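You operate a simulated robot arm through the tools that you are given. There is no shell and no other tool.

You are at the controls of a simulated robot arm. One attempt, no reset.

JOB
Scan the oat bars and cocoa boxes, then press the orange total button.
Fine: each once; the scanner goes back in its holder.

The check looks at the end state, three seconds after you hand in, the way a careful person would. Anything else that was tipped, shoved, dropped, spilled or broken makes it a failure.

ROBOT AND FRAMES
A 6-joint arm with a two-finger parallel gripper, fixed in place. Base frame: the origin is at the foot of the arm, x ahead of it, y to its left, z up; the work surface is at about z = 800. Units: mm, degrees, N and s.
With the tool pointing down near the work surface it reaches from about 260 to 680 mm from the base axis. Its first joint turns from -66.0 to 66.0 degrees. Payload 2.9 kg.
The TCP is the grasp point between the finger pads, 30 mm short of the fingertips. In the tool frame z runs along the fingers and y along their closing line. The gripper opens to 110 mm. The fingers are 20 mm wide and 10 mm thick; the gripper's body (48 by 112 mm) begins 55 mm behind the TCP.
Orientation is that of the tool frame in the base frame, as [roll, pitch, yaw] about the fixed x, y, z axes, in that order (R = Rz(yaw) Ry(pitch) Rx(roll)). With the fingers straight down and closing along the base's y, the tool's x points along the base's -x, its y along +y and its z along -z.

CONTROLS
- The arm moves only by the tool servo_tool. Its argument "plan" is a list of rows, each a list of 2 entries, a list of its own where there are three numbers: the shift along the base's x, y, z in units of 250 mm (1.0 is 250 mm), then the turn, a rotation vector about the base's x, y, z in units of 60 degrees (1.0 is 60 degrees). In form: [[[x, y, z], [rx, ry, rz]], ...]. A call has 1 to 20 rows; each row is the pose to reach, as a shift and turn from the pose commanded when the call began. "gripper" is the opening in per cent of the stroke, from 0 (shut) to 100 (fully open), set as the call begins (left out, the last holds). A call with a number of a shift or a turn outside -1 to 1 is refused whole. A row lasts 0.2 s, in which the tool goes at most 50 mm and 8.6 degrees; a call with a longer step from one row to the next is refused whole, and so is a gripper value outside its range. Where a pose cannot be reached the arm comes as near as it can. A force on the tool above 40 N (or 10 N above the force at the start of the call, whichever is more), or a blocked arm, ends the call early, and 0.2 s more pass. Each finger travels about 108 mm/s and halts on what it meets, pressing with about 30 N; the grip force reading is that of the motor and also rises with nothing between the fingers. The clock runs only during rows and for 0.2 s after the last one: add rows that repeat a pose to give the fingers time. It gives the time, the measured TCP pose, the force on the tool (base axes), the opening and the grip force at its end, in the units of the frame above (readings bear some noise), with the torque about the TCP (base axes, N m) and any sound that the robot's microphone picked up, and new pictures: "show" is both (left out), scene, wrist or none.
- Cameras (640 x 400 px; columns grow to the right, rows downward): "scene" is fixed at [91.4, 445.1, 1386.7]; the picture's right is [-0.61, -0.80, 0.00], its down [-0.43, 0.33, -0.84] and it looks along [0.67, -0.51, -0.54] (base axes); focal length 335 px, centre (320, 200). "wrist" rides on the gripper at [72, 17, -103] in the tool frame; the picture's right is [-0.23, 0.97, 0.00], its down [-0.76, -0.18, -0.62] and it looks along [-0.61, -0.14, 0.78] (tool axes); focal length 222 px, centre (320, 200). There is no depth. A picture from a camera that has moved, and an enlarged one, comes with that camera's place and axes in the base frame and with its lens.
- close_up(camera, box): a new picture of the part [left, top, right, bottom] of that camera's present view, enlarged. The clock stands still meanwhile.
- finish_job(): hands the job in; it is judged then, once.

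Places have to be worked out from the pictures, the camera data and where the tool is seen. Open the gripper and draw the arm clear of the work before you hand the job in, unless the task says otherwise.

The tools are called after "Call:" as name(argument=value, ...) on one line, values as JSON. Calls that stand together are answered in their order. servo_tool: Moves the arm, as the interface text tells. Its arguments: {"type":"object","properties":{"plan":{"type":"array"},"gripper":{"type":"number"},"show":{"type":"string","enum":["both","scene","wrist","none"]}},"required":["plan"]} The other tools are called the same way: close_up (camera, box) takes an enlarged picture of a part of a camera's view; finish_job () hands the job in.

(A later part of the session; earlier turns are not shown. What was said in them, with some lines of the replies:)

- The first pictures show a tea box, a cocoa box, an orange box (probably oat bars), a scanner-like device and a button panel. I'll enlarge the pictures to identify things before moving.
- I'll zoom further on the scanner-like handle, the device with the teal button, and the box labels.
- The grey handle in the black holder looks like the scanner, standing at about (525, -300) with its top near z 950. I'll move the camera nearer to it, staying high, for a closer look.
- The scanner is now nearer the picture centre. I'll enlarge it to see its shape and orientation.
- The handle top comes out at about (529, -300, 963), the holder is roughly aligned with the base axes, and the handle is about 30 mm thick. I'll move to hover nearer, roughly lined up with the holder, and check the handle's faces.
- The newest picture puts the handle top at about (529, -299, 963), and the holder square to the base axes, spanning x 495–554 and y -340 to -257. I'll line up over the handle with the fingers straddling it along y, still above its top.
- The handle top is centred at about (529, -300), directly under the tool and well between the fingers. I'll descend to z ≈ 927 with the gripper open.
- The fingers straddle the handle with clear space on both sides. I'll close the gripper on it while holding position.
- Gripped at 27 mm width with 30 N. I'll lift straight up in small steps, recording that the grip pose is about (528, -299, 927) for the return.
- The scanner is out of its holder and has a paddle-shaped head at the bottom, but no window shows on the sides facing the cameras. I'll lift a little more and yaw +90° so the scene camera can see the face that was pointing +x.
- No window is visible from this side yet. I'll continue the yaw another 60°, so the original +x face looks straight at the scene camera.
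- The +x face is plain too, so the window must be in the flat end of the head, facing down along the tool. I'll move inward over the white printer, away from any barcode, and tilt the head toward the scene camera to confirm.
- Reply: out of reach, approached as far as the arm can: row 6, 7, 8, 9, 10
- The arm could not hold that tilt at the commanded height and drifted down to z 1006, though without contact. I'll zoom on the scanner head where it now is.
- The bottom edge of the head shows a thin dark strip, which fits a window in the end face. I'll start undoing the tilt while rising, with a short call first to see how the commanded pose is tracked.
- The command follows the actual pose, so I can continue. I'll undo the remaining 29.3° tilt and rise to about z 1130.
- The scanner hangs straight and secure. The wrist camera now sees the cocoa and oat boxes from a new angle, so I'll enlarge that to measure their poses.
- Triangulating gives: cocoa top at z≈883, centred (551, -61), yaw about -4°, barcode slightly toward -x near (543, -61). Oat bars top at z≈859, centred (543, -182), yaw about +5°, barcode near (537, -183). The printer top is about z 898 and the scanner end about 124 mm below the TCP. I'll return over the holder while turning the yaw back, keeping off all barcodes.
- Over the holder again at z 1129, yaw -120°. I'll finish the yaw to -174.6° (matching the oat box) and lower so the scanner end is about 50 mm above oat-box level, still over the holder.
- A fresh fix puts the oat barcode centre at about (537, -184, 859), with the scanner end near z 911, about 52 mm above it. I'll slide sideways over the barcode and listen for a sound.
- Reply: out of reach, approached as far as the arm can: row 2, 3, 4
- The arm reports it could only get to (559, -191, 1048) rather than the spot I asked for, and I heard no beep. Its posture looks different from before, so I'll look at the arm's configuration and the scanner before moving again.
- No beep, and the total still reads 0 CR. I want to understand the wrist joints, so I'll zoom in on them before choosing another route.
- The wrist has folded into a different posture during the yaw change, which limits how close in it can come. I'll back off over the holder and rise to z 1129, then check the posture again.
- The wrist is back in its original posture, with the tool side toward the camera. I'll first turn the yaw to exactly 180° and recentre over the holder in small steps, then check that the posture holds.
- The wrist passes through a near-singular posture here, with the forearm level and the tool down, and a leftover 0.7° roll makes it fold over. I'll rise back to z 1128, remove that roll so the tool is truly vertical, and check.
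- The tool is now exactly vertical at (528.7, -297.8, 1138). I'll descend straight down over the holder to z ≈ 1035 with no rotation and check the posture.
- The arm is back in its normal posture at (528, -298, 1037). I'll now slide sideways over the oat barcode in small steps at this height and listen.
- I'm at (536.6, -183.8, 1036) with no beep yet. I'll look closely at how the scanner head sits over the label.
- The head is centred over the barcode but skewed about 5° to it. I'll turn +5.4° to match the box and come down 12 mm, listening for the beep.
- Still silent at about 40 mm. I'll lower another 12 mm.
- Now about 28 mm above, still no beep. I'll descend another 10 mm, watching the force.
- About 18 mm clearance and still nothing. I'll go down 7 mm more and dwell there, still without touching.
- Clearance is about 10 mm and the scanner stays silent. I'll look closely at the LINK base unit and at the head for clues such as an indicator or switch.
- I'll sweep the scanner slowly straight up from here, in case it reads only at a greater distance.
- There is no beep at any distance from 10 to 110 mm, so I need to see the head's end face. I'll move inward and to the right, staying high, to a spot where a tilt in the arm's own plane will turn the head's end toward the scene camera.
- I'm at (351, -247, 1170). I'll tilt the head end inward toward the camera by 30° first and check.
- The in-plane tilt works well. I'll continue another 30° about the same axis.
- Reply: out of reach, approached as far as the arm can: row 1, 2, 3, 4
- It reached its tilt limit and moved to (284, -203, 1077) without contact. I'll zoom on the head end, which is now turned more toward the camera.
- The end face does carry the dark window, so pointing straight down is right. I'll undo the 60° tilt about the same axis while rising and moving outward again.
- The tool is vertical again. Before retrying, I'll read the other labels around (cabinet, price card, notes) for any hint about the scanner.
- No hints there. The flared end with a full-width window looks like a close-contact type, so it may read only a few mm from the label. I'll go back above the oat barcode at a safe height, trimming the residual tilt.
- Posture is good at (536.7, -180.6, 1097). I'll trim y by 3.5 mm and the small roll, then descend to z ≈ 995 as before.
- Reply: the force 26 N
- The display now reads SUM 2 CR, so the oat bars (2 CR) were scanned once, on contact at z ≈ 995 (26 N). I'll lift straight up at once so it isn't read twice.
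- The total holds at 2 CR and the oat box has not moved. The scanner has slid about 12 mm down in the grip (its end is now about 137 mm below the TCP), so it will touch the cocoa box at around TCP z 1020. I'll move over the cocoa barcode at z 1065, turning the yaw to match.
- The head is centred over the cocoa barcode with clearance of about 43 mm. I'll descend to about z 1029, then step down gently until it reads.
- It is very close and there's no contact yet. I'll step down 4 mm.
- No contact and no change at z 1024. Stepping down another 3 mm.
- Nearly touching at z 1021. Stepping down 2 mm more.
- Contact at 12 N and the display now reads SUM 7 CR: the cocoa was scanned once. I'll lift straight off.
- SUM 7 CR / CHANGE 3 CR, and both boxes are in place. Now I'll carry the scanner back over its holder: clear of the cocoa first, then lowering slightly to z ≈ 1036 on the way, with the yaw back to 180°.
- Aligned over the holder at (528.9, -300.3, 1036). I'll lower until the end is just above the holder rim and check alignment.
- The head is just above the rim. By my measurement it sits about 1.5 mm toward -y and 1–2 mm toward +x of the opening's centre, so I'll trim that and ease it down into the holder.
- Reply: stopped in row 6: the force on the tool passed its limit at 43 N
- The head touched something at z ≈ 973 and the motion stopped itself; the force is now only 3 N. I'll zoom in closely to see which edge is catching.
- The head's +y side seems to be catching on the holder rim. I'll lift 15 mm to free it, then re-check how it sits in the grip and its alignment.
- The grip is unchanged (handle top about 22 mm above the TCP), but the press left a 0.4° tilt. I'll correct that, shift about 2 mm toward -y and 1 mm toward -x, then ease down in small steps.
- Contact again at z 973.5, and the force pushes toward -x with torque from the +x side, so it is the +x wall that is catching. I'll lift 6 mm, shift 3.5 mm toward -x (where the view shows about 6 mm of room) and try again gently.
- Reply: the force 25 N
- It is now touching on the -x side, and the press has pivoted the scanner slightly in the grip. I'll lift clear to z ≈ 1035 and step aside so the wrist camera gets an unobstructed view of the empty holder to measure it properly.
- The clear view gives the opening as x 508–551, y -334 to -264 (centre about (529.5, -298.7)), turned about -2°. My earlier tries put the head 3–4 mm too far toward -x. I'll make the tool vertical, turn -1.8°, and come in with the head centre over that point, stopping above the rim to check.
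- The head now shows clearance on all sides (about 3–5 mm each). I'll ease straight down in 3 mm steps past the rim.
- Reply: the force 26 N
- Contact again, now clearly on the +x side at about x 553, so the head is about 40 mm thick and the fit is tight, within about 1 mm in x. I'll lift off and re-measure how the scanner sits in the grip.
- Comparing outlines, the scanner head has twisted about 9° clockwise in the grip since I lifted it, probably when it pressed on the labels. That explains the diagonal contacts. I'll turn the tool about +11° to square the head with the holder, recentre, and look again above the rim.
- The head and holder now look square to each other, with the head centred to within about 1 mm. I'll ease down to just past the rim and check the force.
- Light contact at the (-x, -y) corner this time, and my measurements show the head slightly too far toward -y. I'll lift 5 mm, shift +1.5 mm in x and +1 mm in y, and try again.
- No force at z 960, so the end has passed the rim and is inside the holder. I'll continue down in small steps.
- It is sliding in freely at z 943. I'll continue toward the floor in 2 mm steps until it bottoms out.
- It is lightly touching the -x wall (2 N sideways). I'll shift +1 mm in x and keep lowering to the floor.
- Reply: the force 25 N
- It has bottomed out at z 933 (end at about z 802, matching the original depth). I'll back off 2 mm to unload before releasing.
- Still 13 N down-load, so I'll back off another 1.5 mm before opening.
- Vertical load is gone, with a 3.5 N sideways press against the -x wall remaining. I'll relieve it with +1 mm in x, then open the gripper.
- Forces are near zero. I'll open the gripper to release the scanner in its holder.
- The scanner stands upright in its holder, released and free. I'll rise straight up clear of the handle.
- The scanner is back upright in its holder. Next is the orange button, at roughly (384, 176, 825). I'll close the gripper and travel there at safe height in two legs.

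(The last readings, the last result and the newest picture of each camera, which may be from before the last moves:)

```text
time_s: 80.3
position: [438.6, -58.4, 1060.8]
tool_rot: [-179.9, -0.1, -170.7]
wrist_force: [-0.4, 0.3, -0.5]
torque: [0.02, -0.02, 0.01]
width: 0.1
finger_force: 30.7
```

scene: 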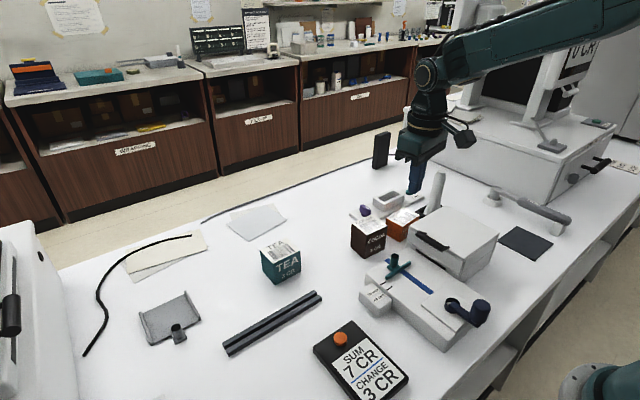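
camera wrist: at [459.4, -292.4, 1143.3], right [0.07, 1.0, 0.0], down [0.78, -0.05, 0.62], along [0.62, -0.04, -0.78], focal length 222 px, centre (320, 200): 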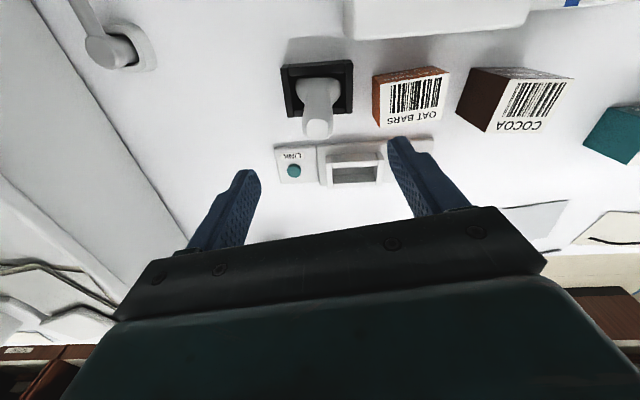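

On the way, with everything in place. Second leg: to about (365, 140, 1050), where the wrist camera can see the button.

Call:
servo_tool(plan=[[[-0.037, 0.1, 0], [0, 0, 0]], [[-0.074, 0.2, 0], [0, 0, 0]], [[-0.11, 0.3, 0], [0, 0, 0]], [[-0.147, 0.4, 0], [0, 0, 0]], [[-0.184, 0.5, 0], [0, 0, 0]], [[-0.22, 0.6, 0], [0, 0, 0]], [[-0.257, 0.7, -0.02], [0, 0, 0]], [[-0.294, 0.794, -0.04], [0, 0, 0]], [[-0.294, 0.794, -0.04], [0, 0, 0]]], gripper=0, show="both")

Call:
close_up(camera="wrist", box=[220, 20, 460, 200])

```text
time_s: 82.3
position: [364.9, 139.1, 1051.7]
tool_rot: [-180.0, -0.1, -170.8]
wrist_force: [-0.8, 1.0, 0.8]
torque: [-0.04, 0.02, 0.02]
width: 0.1
finger_force: 29.5
camera wrist: at [290.2, 144.0, 1154.0], right [0.07, 1.0, 0.0], down [0.78, -0.05, 0.62], along [0.62, -0.04, -0.78], focal length 222 px, centre (320, 200)
```

scene: 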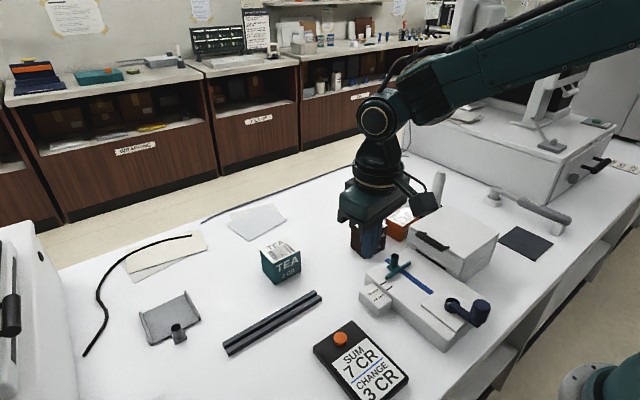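
wrist: 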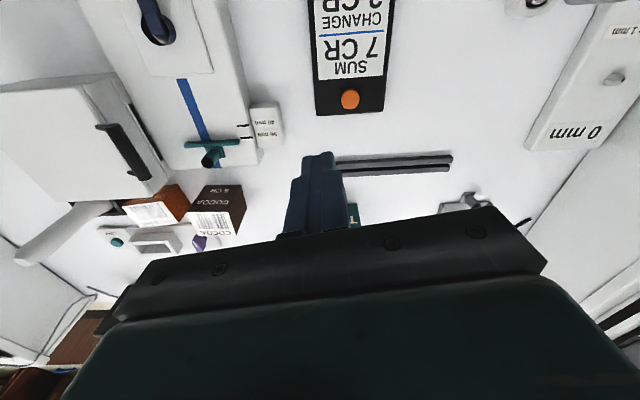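

```text
2.22 times, centred on (340, 110) of wrist
camera zoom: at [290.2, 144.0, 1154.0], right [0.07, 1.0, 0.0], down [0.78, -0.05, 0.62], along [0.62, -0.04, -0.78], focal length 494 px, centre (276, 400)
```

zoom: 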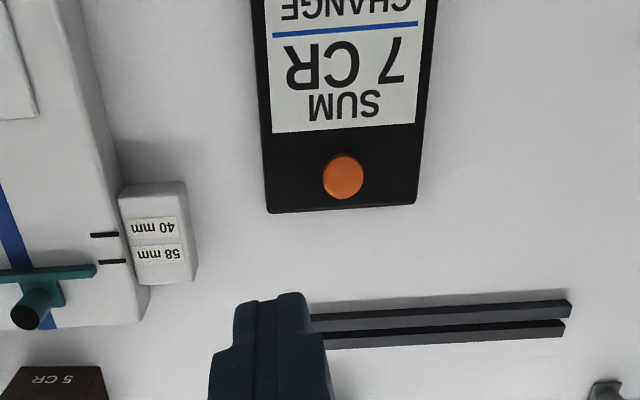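

Triangulating puts the button's top at about (376.5, 180, 831). I'll move above it and come down with the closed fingers to about 20 mm above.

Call:
servo_tool(plan=[[[0.025, 0.08, -0.05], [0, 0, 0]], [[0.05, 0.165, -0.1], [0, 0, 0]], [[0.05, 0.165, -0.25], [0, 0, 0]], [[0.05, 0.165, -0.4], [0, 0, 0]], [[0.05, 0.165, -0.52], [0, 0, 0]], [[0.05, 0.165, -0.6], [0, 0, 0]], [[0.05, 0.165, -0.68], [0, 0, 0]], [[0.05, 0.165, -0.68], [0, 0, 0]]], gripper=0, show="both")

Call:
close_up(camera="scene", box=[280, 280, 420, 400])

Call:
close_up(camera="wrist", box=[220, 20, 460, 200])

```text
time_s: 84.1
position: [377.0, 180.2, 879.6]
tool_rot: [-179.9, 0.1, -170.7]
wrist_force: [0.9, -0.2, 0.5]
torque: [0.01, -0.01, 0.02]
width: 0.0
finger_force: 29.9
camera wrist: at [302.1, 185.3, 982.8], right [0.07, 1.0, 0.0], down [0.78, -0.05, 0.62], along [0.62, -0.04, -0.78], focal length 222 px, centre (320, 200)
```

scene: 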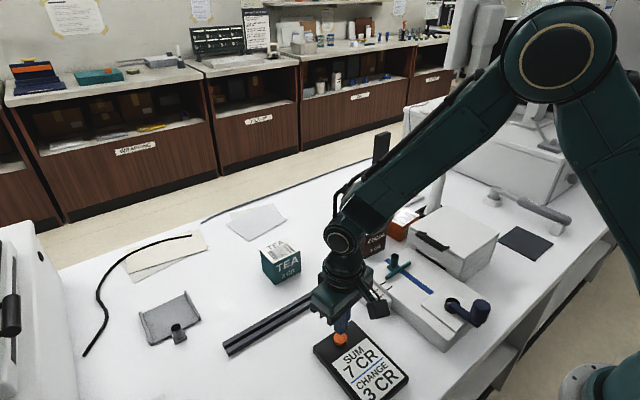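
wrist: 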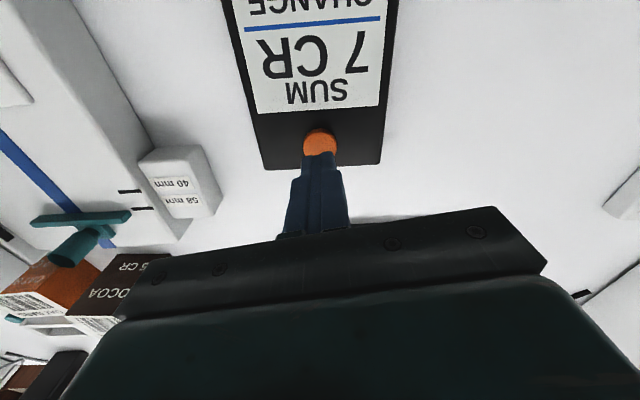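

```text
3.33 times, centred on (350, 340) of scene
camera zoom: at [91.4, 445.1, 1386.7], right [-0.61, -0.8, 0.0], down [-0.43, 0.33, -0.84], along [0.67, -0.51, -0.54], focal length 1115 px, centre (220, -267)
```

zoom: 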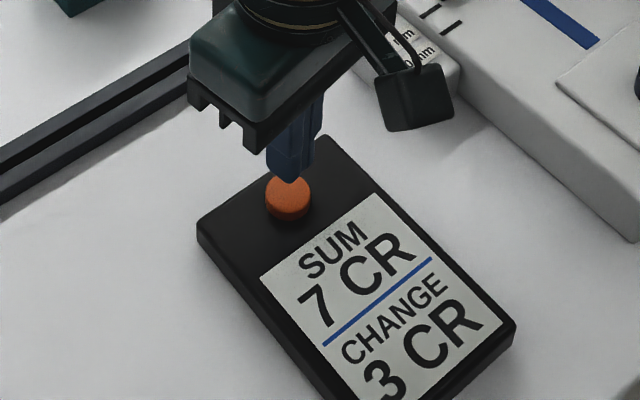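

```text
2.22 times, centred on (340, 110) of wrist
camera zoom: at [302.1, 185.3, 982.8], right [0.07, 1.0, 0.0], down [0.78, -0.05, 0.62], along [0.62, -0.04, -0.78], focal length 494 px, centre (276, 400)
```

zoom: 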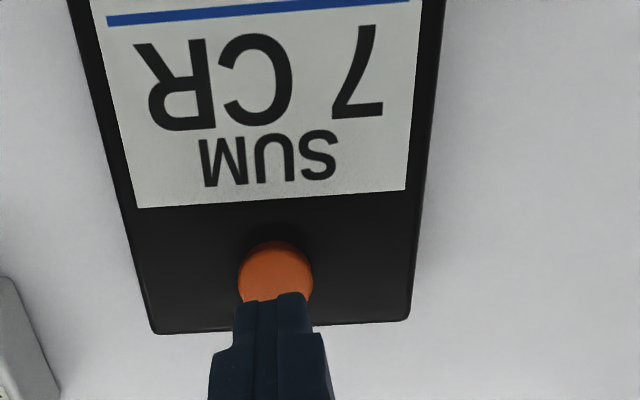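

The closed fingertips are centred over the button about 19 mm above it. I'll press down slowly.

Call:
servo_tool(plan=[[[-0.004, 0.001, -0.03], [0, 0, 0]], [[-0.006, 0.001, -0.06], [0, 0, 0]], [[-0.006, 0.001, -0.07], [0, 0, 0]], [[-0.006, 0.001, -0.076], [0, 0, 0]], [[-0.006, 0.001, -0.082], [0, 0, 0]]], gripper=0, show="scene")

Call:
close_up(camera="scene", box=[280, 280, 420, 400])

```text
time_s: 85.3
position: [376.3, 181.4, 859.5]
tool_rot: [-179.9, 0.1, -170.6]
wrist_force: [0.7, -0.1, 0.3]
torque: [-0.01, -0.01, -0.01]
width: 0.1
finger_force: 29.9
```

scene: 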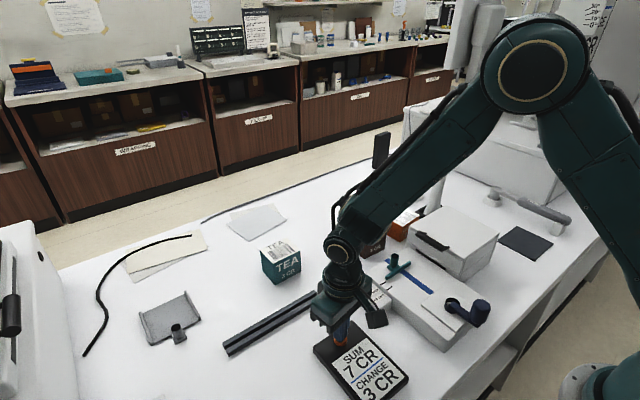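

```text
3.33 times, centred on (350, 340) of scene
camera zoom: at [91.4, 445.1, 1386.7], right [-0.61, -0.8, 0.0], down [-0.43, 0.33, -0.84], along [0.67, -0.51, -0.54], focal length 1115 px, centre (220, -267)
```

zoom: 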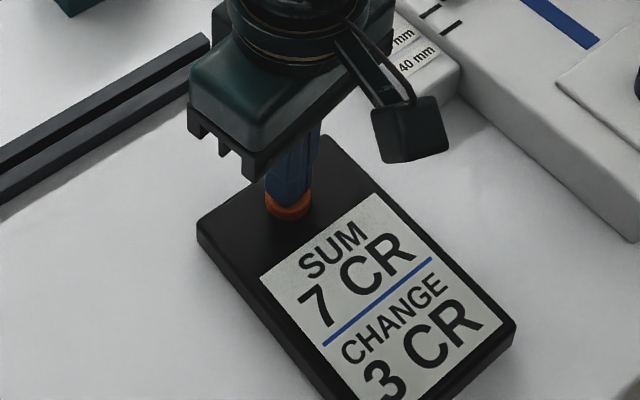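

The fingertips are just at the button with no force yet. I'll press a further 4 mm in small steps.

Call:
servo_tool(plan=[[[0, 0, -0.006], [0, 0, 0]], [[0, 0, -0.012], [0, 0, 0]], [[0, 0, -0.016], [0, 0, 0]], [[0, 0, -0.016], [0, 0, 0]]], gripper=0, show="scene")

Call:
close_up(camera="scene", box=[280, 280, 420, 400])

```text
time_s: 86.3
position: [377.0, 180.0, 855.6]
tool_rot: [-179.9, 0.1, -170.7]
wrist_force: [0.7, 0.3, 1.2]
torque: [0.01, -0.03, -0.01]
width: 0.0
finger_force: 29.9
```

scene: 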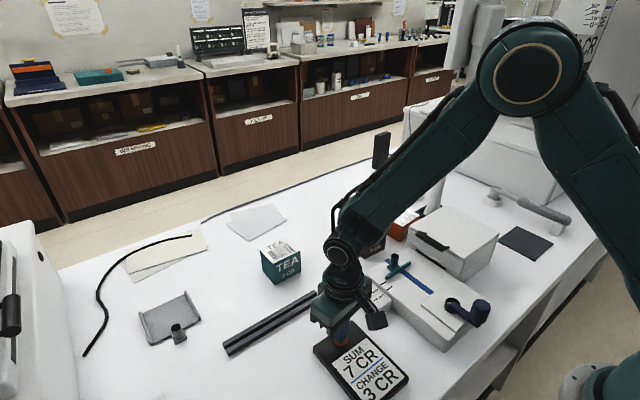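

```text
3.33 times, centred on (350, 340) of scene
camera zoom: at [91.4, 445.1, 1386.7], right [-0.61, -0.8, 0.0], down [-0.43, 0.33, -0.84], along [0.67, -0.51, -0.54], focal length 1115 px, centre (220, -267)
```

zoom: 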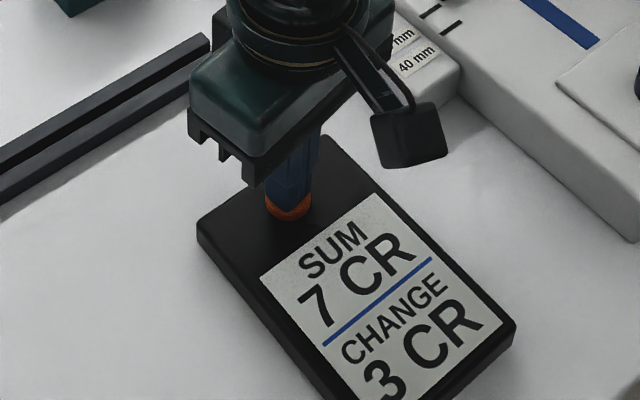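

Contact is just beginning (about 1 N). I'll press a few millimetres further.

Call:
servo_tool(plan=[[[0, 0, -0.006], [0, 0, 0]], [[0, 0, -0.012], [0, 0, 0]], [[0, 0, -0.012], [0, 0, 0]]], gripper=0, show="scene")

Call:
close_up(camera="scene", box=[280, 280, 420, 400])

```text
time_s: 87.1
position: [376.1, 181.3, 852.0]
tool_rot: [-179.9, 0.1, -170.7]
wrist_force: [0.6, -2.0, 4.8]
torque: [-0.03, -0.07, 0.0]
width: 0.0
finger_force: 30.2
```

scene: 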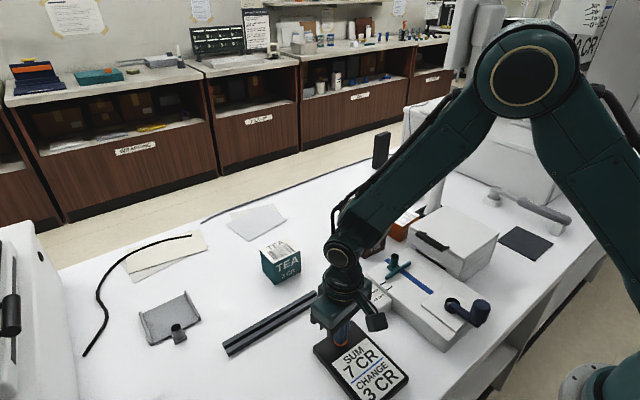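

```text
3.33 times, centred on (350, 340) of scene
camera zoom: at [91.4, 445.1, 1386.7], right [-0.61, -0.8, 0.0], down [-0.43, 0.33, -0.84], along [0.67, -0.51, -0.54], focal length 1115 px, centre (220, -267)
```

zoom: 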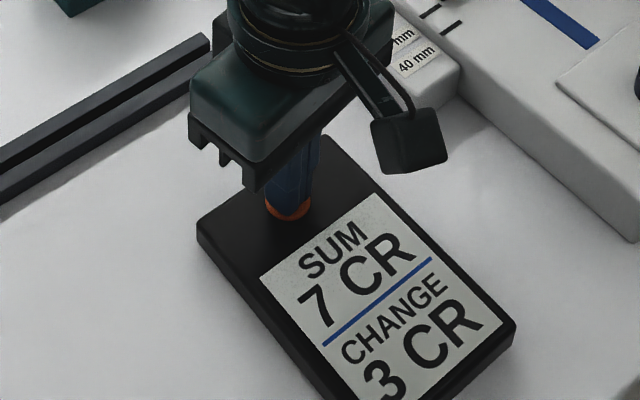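

Force is 5 N and the button is going down. I'll press 3 mm more to be sure it bottoms.

Call:
servo_tool(plan=[[[0, 0, -0.006], [0, 0, 0]], [[0, 0, -0.012], [0, 0, 0]], [[0, 0, -0.012], [0, 0, 0]]], gripper=0, show="scene")

Call:
close_up(camera="scene", box=[280, 280, 420, 400])

```text
time_s: 87.9
position: [376.2, 180.9, 850.6]
tool_rot: [-179.8, 0.0, -170.6]
wrist_force: [-3.9, -4.9, 15.8]
torque: [-0.17, 0.1, -0.03]
width: 0.0
finger_force: 30.3
```

scene: 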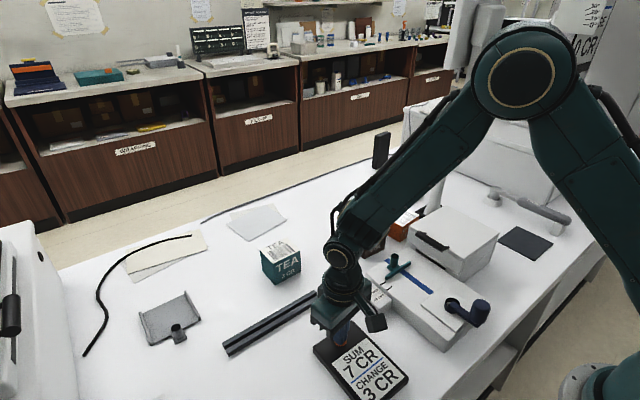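

```text
3.33 times, centred on (350, 340) of scene
camera zoom: at [91.1, 444.9, 1386.8], right [-0.61, -0.8, 0.0], down [-0.43, 0.33, -0.84], along [0.67, -0.51, -0.54], focal length 1115 px, centre (220, -267)
```

zoom: 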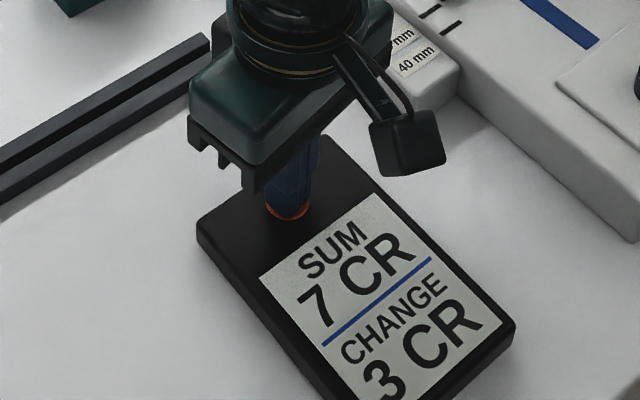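

The button has bottomed out (16 N), so it has been pressed once. I'll lift straight off and check the panel.

Call:
servo_tool(plan=[[[0, 0, 0.02], [0, 0, 0]], [[0, 0, 0.06], [0, 0, 0]], [[0, 0, 0.16], [0, 0, 0]], [[0, 0, 0.3], [0, 0, 0]], [[0, 0, 0.48], [0, 0, 0]], [[0, 0, 0.64], [0, 0, 0]]], gripper=0, show="both")

Call:
close_up(camera="scene", box=[280, 280, 420, 400])

Call:
close_up(camera="wrist", box=[220, 0, 460, 160])

Call:
close_up(camera="scene", box=[540, 0, 640, 80])

```text
time_s: 89.3
position: [378.9, 181.7, 1010.2]
tool_rot: [-179.9, 0.0, -170.6]
wrist_force: [0.2, 0.4, 0.1]
torque: [0.04, -0.01, 0.01]
width: 0.1
finger_force: 30.1
camera wrist: at [303.8, 186.7, 1113.4], right [0.07, 1.0, 0.0], down [0.78, -0.05, 0.62], along [0.62, -0.04, -0.78], focal length 222 px, centre (320, 200)
```

scene: 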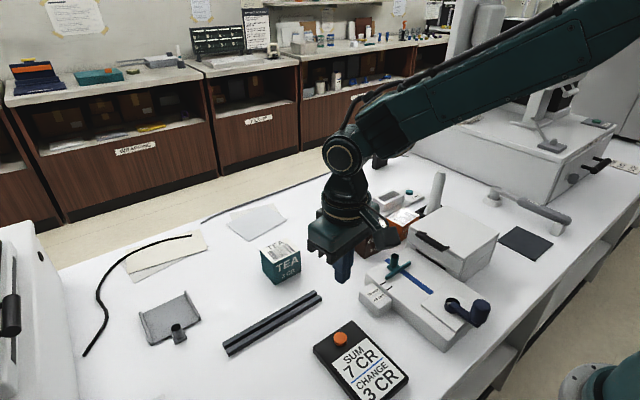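
wrist: 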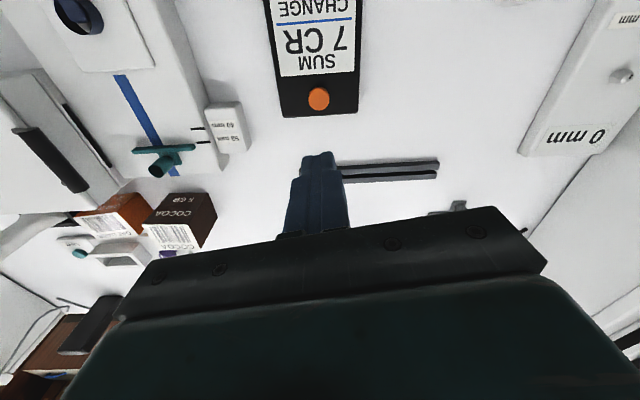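

```text
3.33 times, centred on (350, 340) of scene
camera zoom: at [91.4, 445.1, 1386.7], right [-0.61, -0.8, 0.0], down [-0.43, 0.33, -0.84], along [0.67, -0.51, -0.54], focal length 1115 px, centre (220, -267)
```

zoom: 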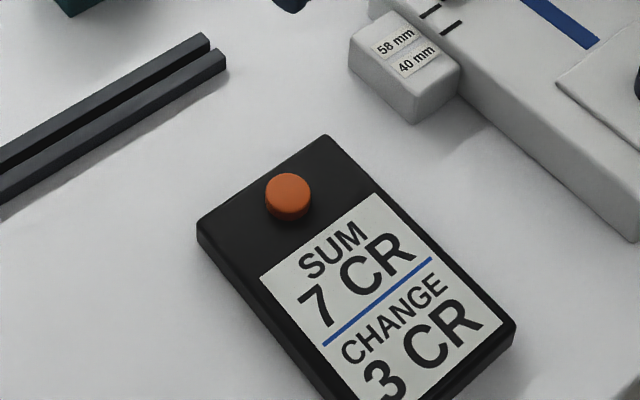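

```text
2.50 times, centred on (340, 80) of wrist
camera zoom: at [303.8, 186.7, 1113.4], right [0.07, 1.0, 0.0], down [0.78, -0.05, 0.62], along [0.62, -0.04, -0.78], focal length 555 px, centre (270, 500)
```

zoom: 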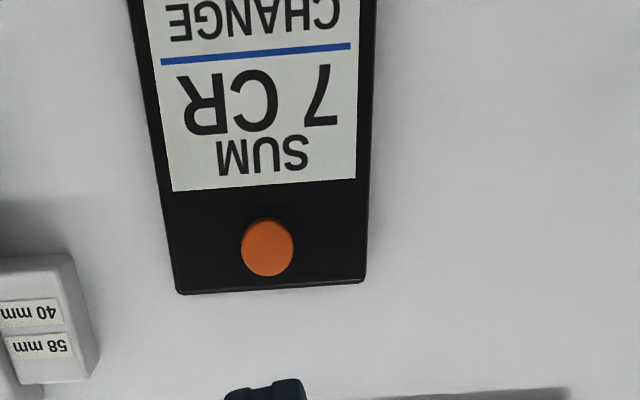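

```text
5.00 times, centred on (590, 40) of scene
camera zoom: at [91.4, 445.1, 1386.7], right [-0.61, -0.8, 0.0], down [-0.43, 0.33, -0.84], along [0.67, -0.51, -0.54], focal length 1673 px, centre (-1030, 1000)
```

zoom: 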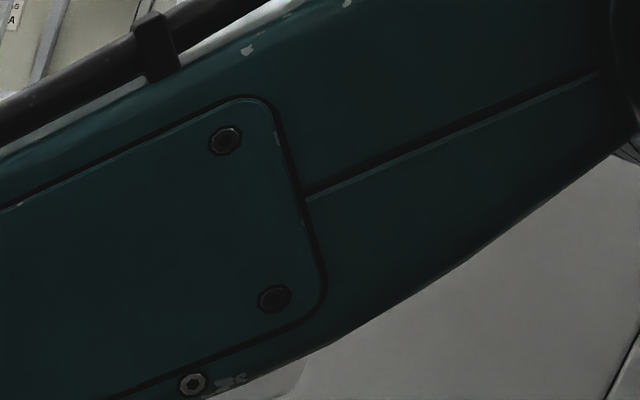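

The button has sprung back, the panel hasn't moved, and the display shows SUM 7 CR / CHANGE 3 CR. I'll open the gripper and draw the arm up and away to a clear position, then check the whole scene.

Call:
servo_tool(plan=[[[0, 0, 0.15], [0, 0, 0]], [[0, 0, 0.3], [0, 0, 0]], [[0.01, -0.08, 0.45], [0, 0, 0]], [[0.03, -0.18, 0.58], [0, 0, 0]], [[0.05, -0.3, 0.68], [0, 0, 0]], [[0.07, -0.42, 0.74], [0, 0, 0]], [[0.09, -0.56, 0.78], [0, 0, 0]], [[0.11, -0.7, 0.78], [0, 0, 0]], [[0.14, -0.84, 0.78], [0, 0, 0]], [[0.16, -0.96, 0.78], [0, 0, 0]], [[0.16, -0.96, 0.78], [0, 0, 0]]], gripper=100, show="both")

Call:
close_up(camera="scene", box=[340, 130, 580, 280])

Call:
close_up(camera="scene", box=[200, 200, 520, 400])

Call:
close_up(camera="wrist", box=[180, 0, 500, 200])

```text
time_s: 91.7
position: [415.7, -60.0, 1202.1]
tool_rot: [-179.9, 0.0, -170.7]
wrist_force: [-0.5, -0.1, 0.0]
torque: [-0.04, 0.03, -0.04]
width: 110.1
finger_force: 0.1
camera wrist: at [341.1, -54.0, 1305.2], right [0.07, 1.0, 0.0], down [0.78, -0.05, 0.62], along [0.62, -0.04, -0.78], focal length 222 px, centre (320, 200)
```

scene: 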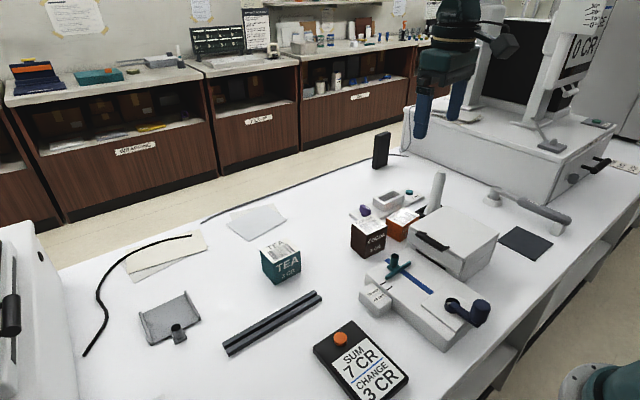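
wrist: 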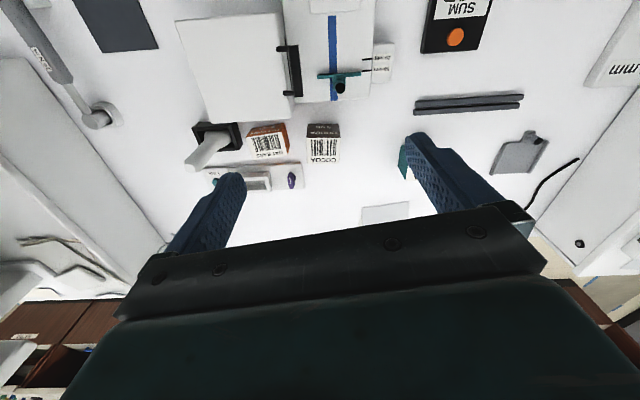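

```text
2.67 times, centred on (460, 205) of scene
camera zoom: at [91.4, 445.1, 1386.7], right [-0.61, -0.8, 0.0], down [-0.43, 0.33, -0.84], along [0.67, -0.51, -0.54], focal length 892 px, centre (-53, 187)
```

zoom: 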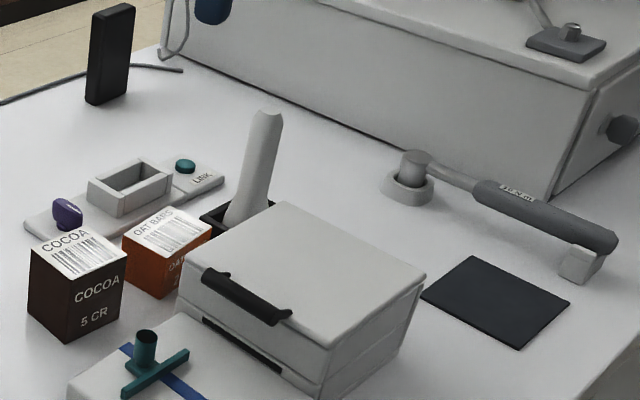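

```text
2.00 times, centred on (360, 300) of scene
camera zoom: at [91.4, 445.1, 1386.7], right [-0.61, -0.8, 0.0], down [-0.43, 0.33, -0.84], along [0.67, -0.51, -0.54], focal length 669 px, centre (240, 0)
```

zoom: 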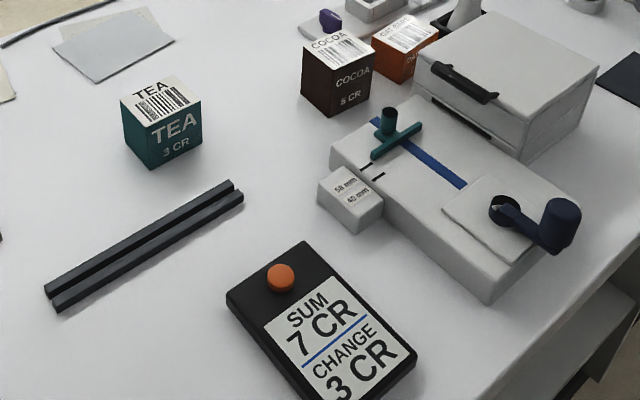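

```text
2.00 times, centred on (340, 100) of wrist
camera zoom: at [341.1, -54.0, 1305.2], right [0.07, 1.0, 0.0], down [0.78, -0.05, 0.62], along [0.62, -0.04, -0.78], focal length 444 px, centre (280, 400)
```

zoom: 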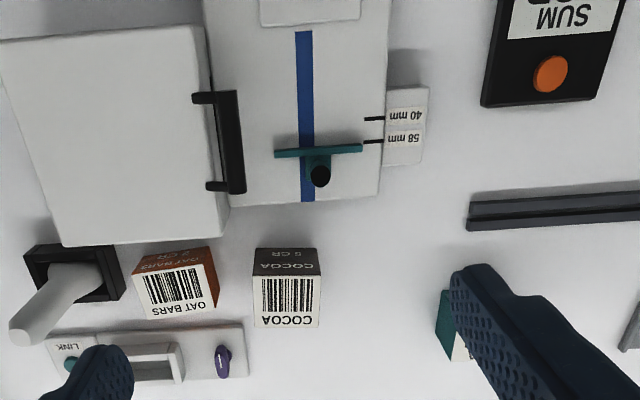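

All objects look exactly where they began, and the scanner is in its holder. I'll check the big monitor for any sign of the total before handing in.

Call:
close_up(camera="scene", box=[520, 0, 640, 100])

Call:
close_up(camera="scene", box=[395, 150, 475, 225])

Call:
close_up(camera="scene", box=[300, 310, 420, 400])

```text
4.00 times, centred on (580, 50) of scene
camera zoom: at [91.4, 445.1, 1386.7], right [-0.61, -0.8, 0.0], down [-0.43, 0.33, -0.84], along [0.67, -0.51, -0.54], focal length 1338 px, centre (-720, 800)
```

zoom: 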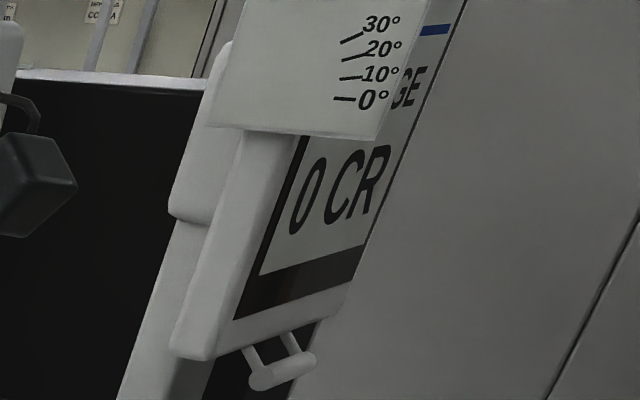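

```text
5.33 times, centred on (435, 188) of scene
camera zoom: at [91.4, 445.1, 1386.7], right [-0.61, -0.8, 0.0], down [-0.43, 0.33, -0.84], along [0.67, -0.51, -0.54], focal length 1785 px, centre (-293, 267)
```

zoom: 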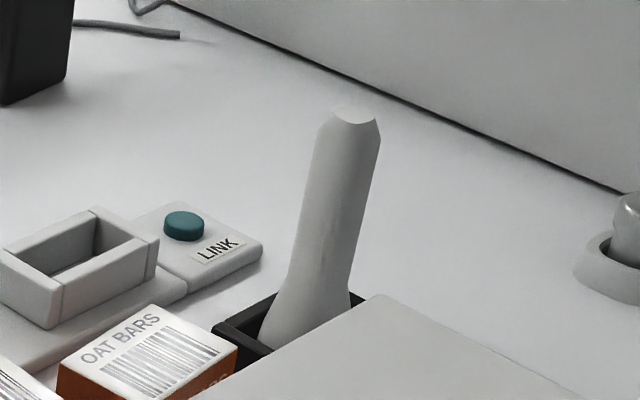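

```text
4.44 times, centred on (360, 355) of scene
camera zoom: at [91.4, 445.1, 1386.7], right [-0.61, -0.8, 0.0], down [-0.43, 0.33, -0.84], along [0.67, -0.51, -0.54], focal length 1487 px, centre (142, -489)
```

zoom: 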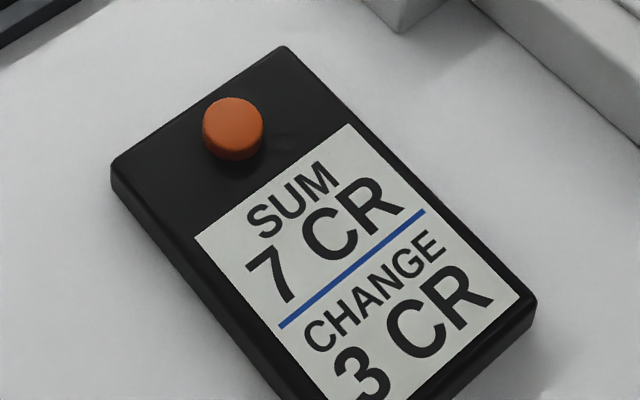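

Both boxes were scanned once each (SUM 7 CR), and the orange button was pressed to its stop once. The scanner stands in its holder, everything else looks unmoved, and the gripper is open with the arm clear, so I'm handing in.

Call:
finish_job()

```text
The job is handed in.
```

I scanned the oat bars and the cocoa once each, pressed the orange button once, and put the scanner back in its holder. The job is handed in. I haven't seen a result.

- **Scans:** the display went from 0 to 2 CR with the oat bars, then to 7 CR with the cocoa. The scanner only read when its end touched the label. No beep was reported, so I relied on the display.
- **Orange total button:** I pressed it to its stop (about 16 N) and it sprang back. The display still reads SUM 7 CR / CHANGE 3 CR, so nothing visible confirms that the press registered. I didn't press again, in case that reset the total.
- **Scanner:** it stands upright in its holder at its original depth. It slipped and twisted in the grip, so getting it back took several tries and it pressed on the holder rim, once at 43 N. I saw no shift or damage.
- **Other items:** the tea box and everything else looked unmoved in the last pictures. The arm is clear and the gripper is open.
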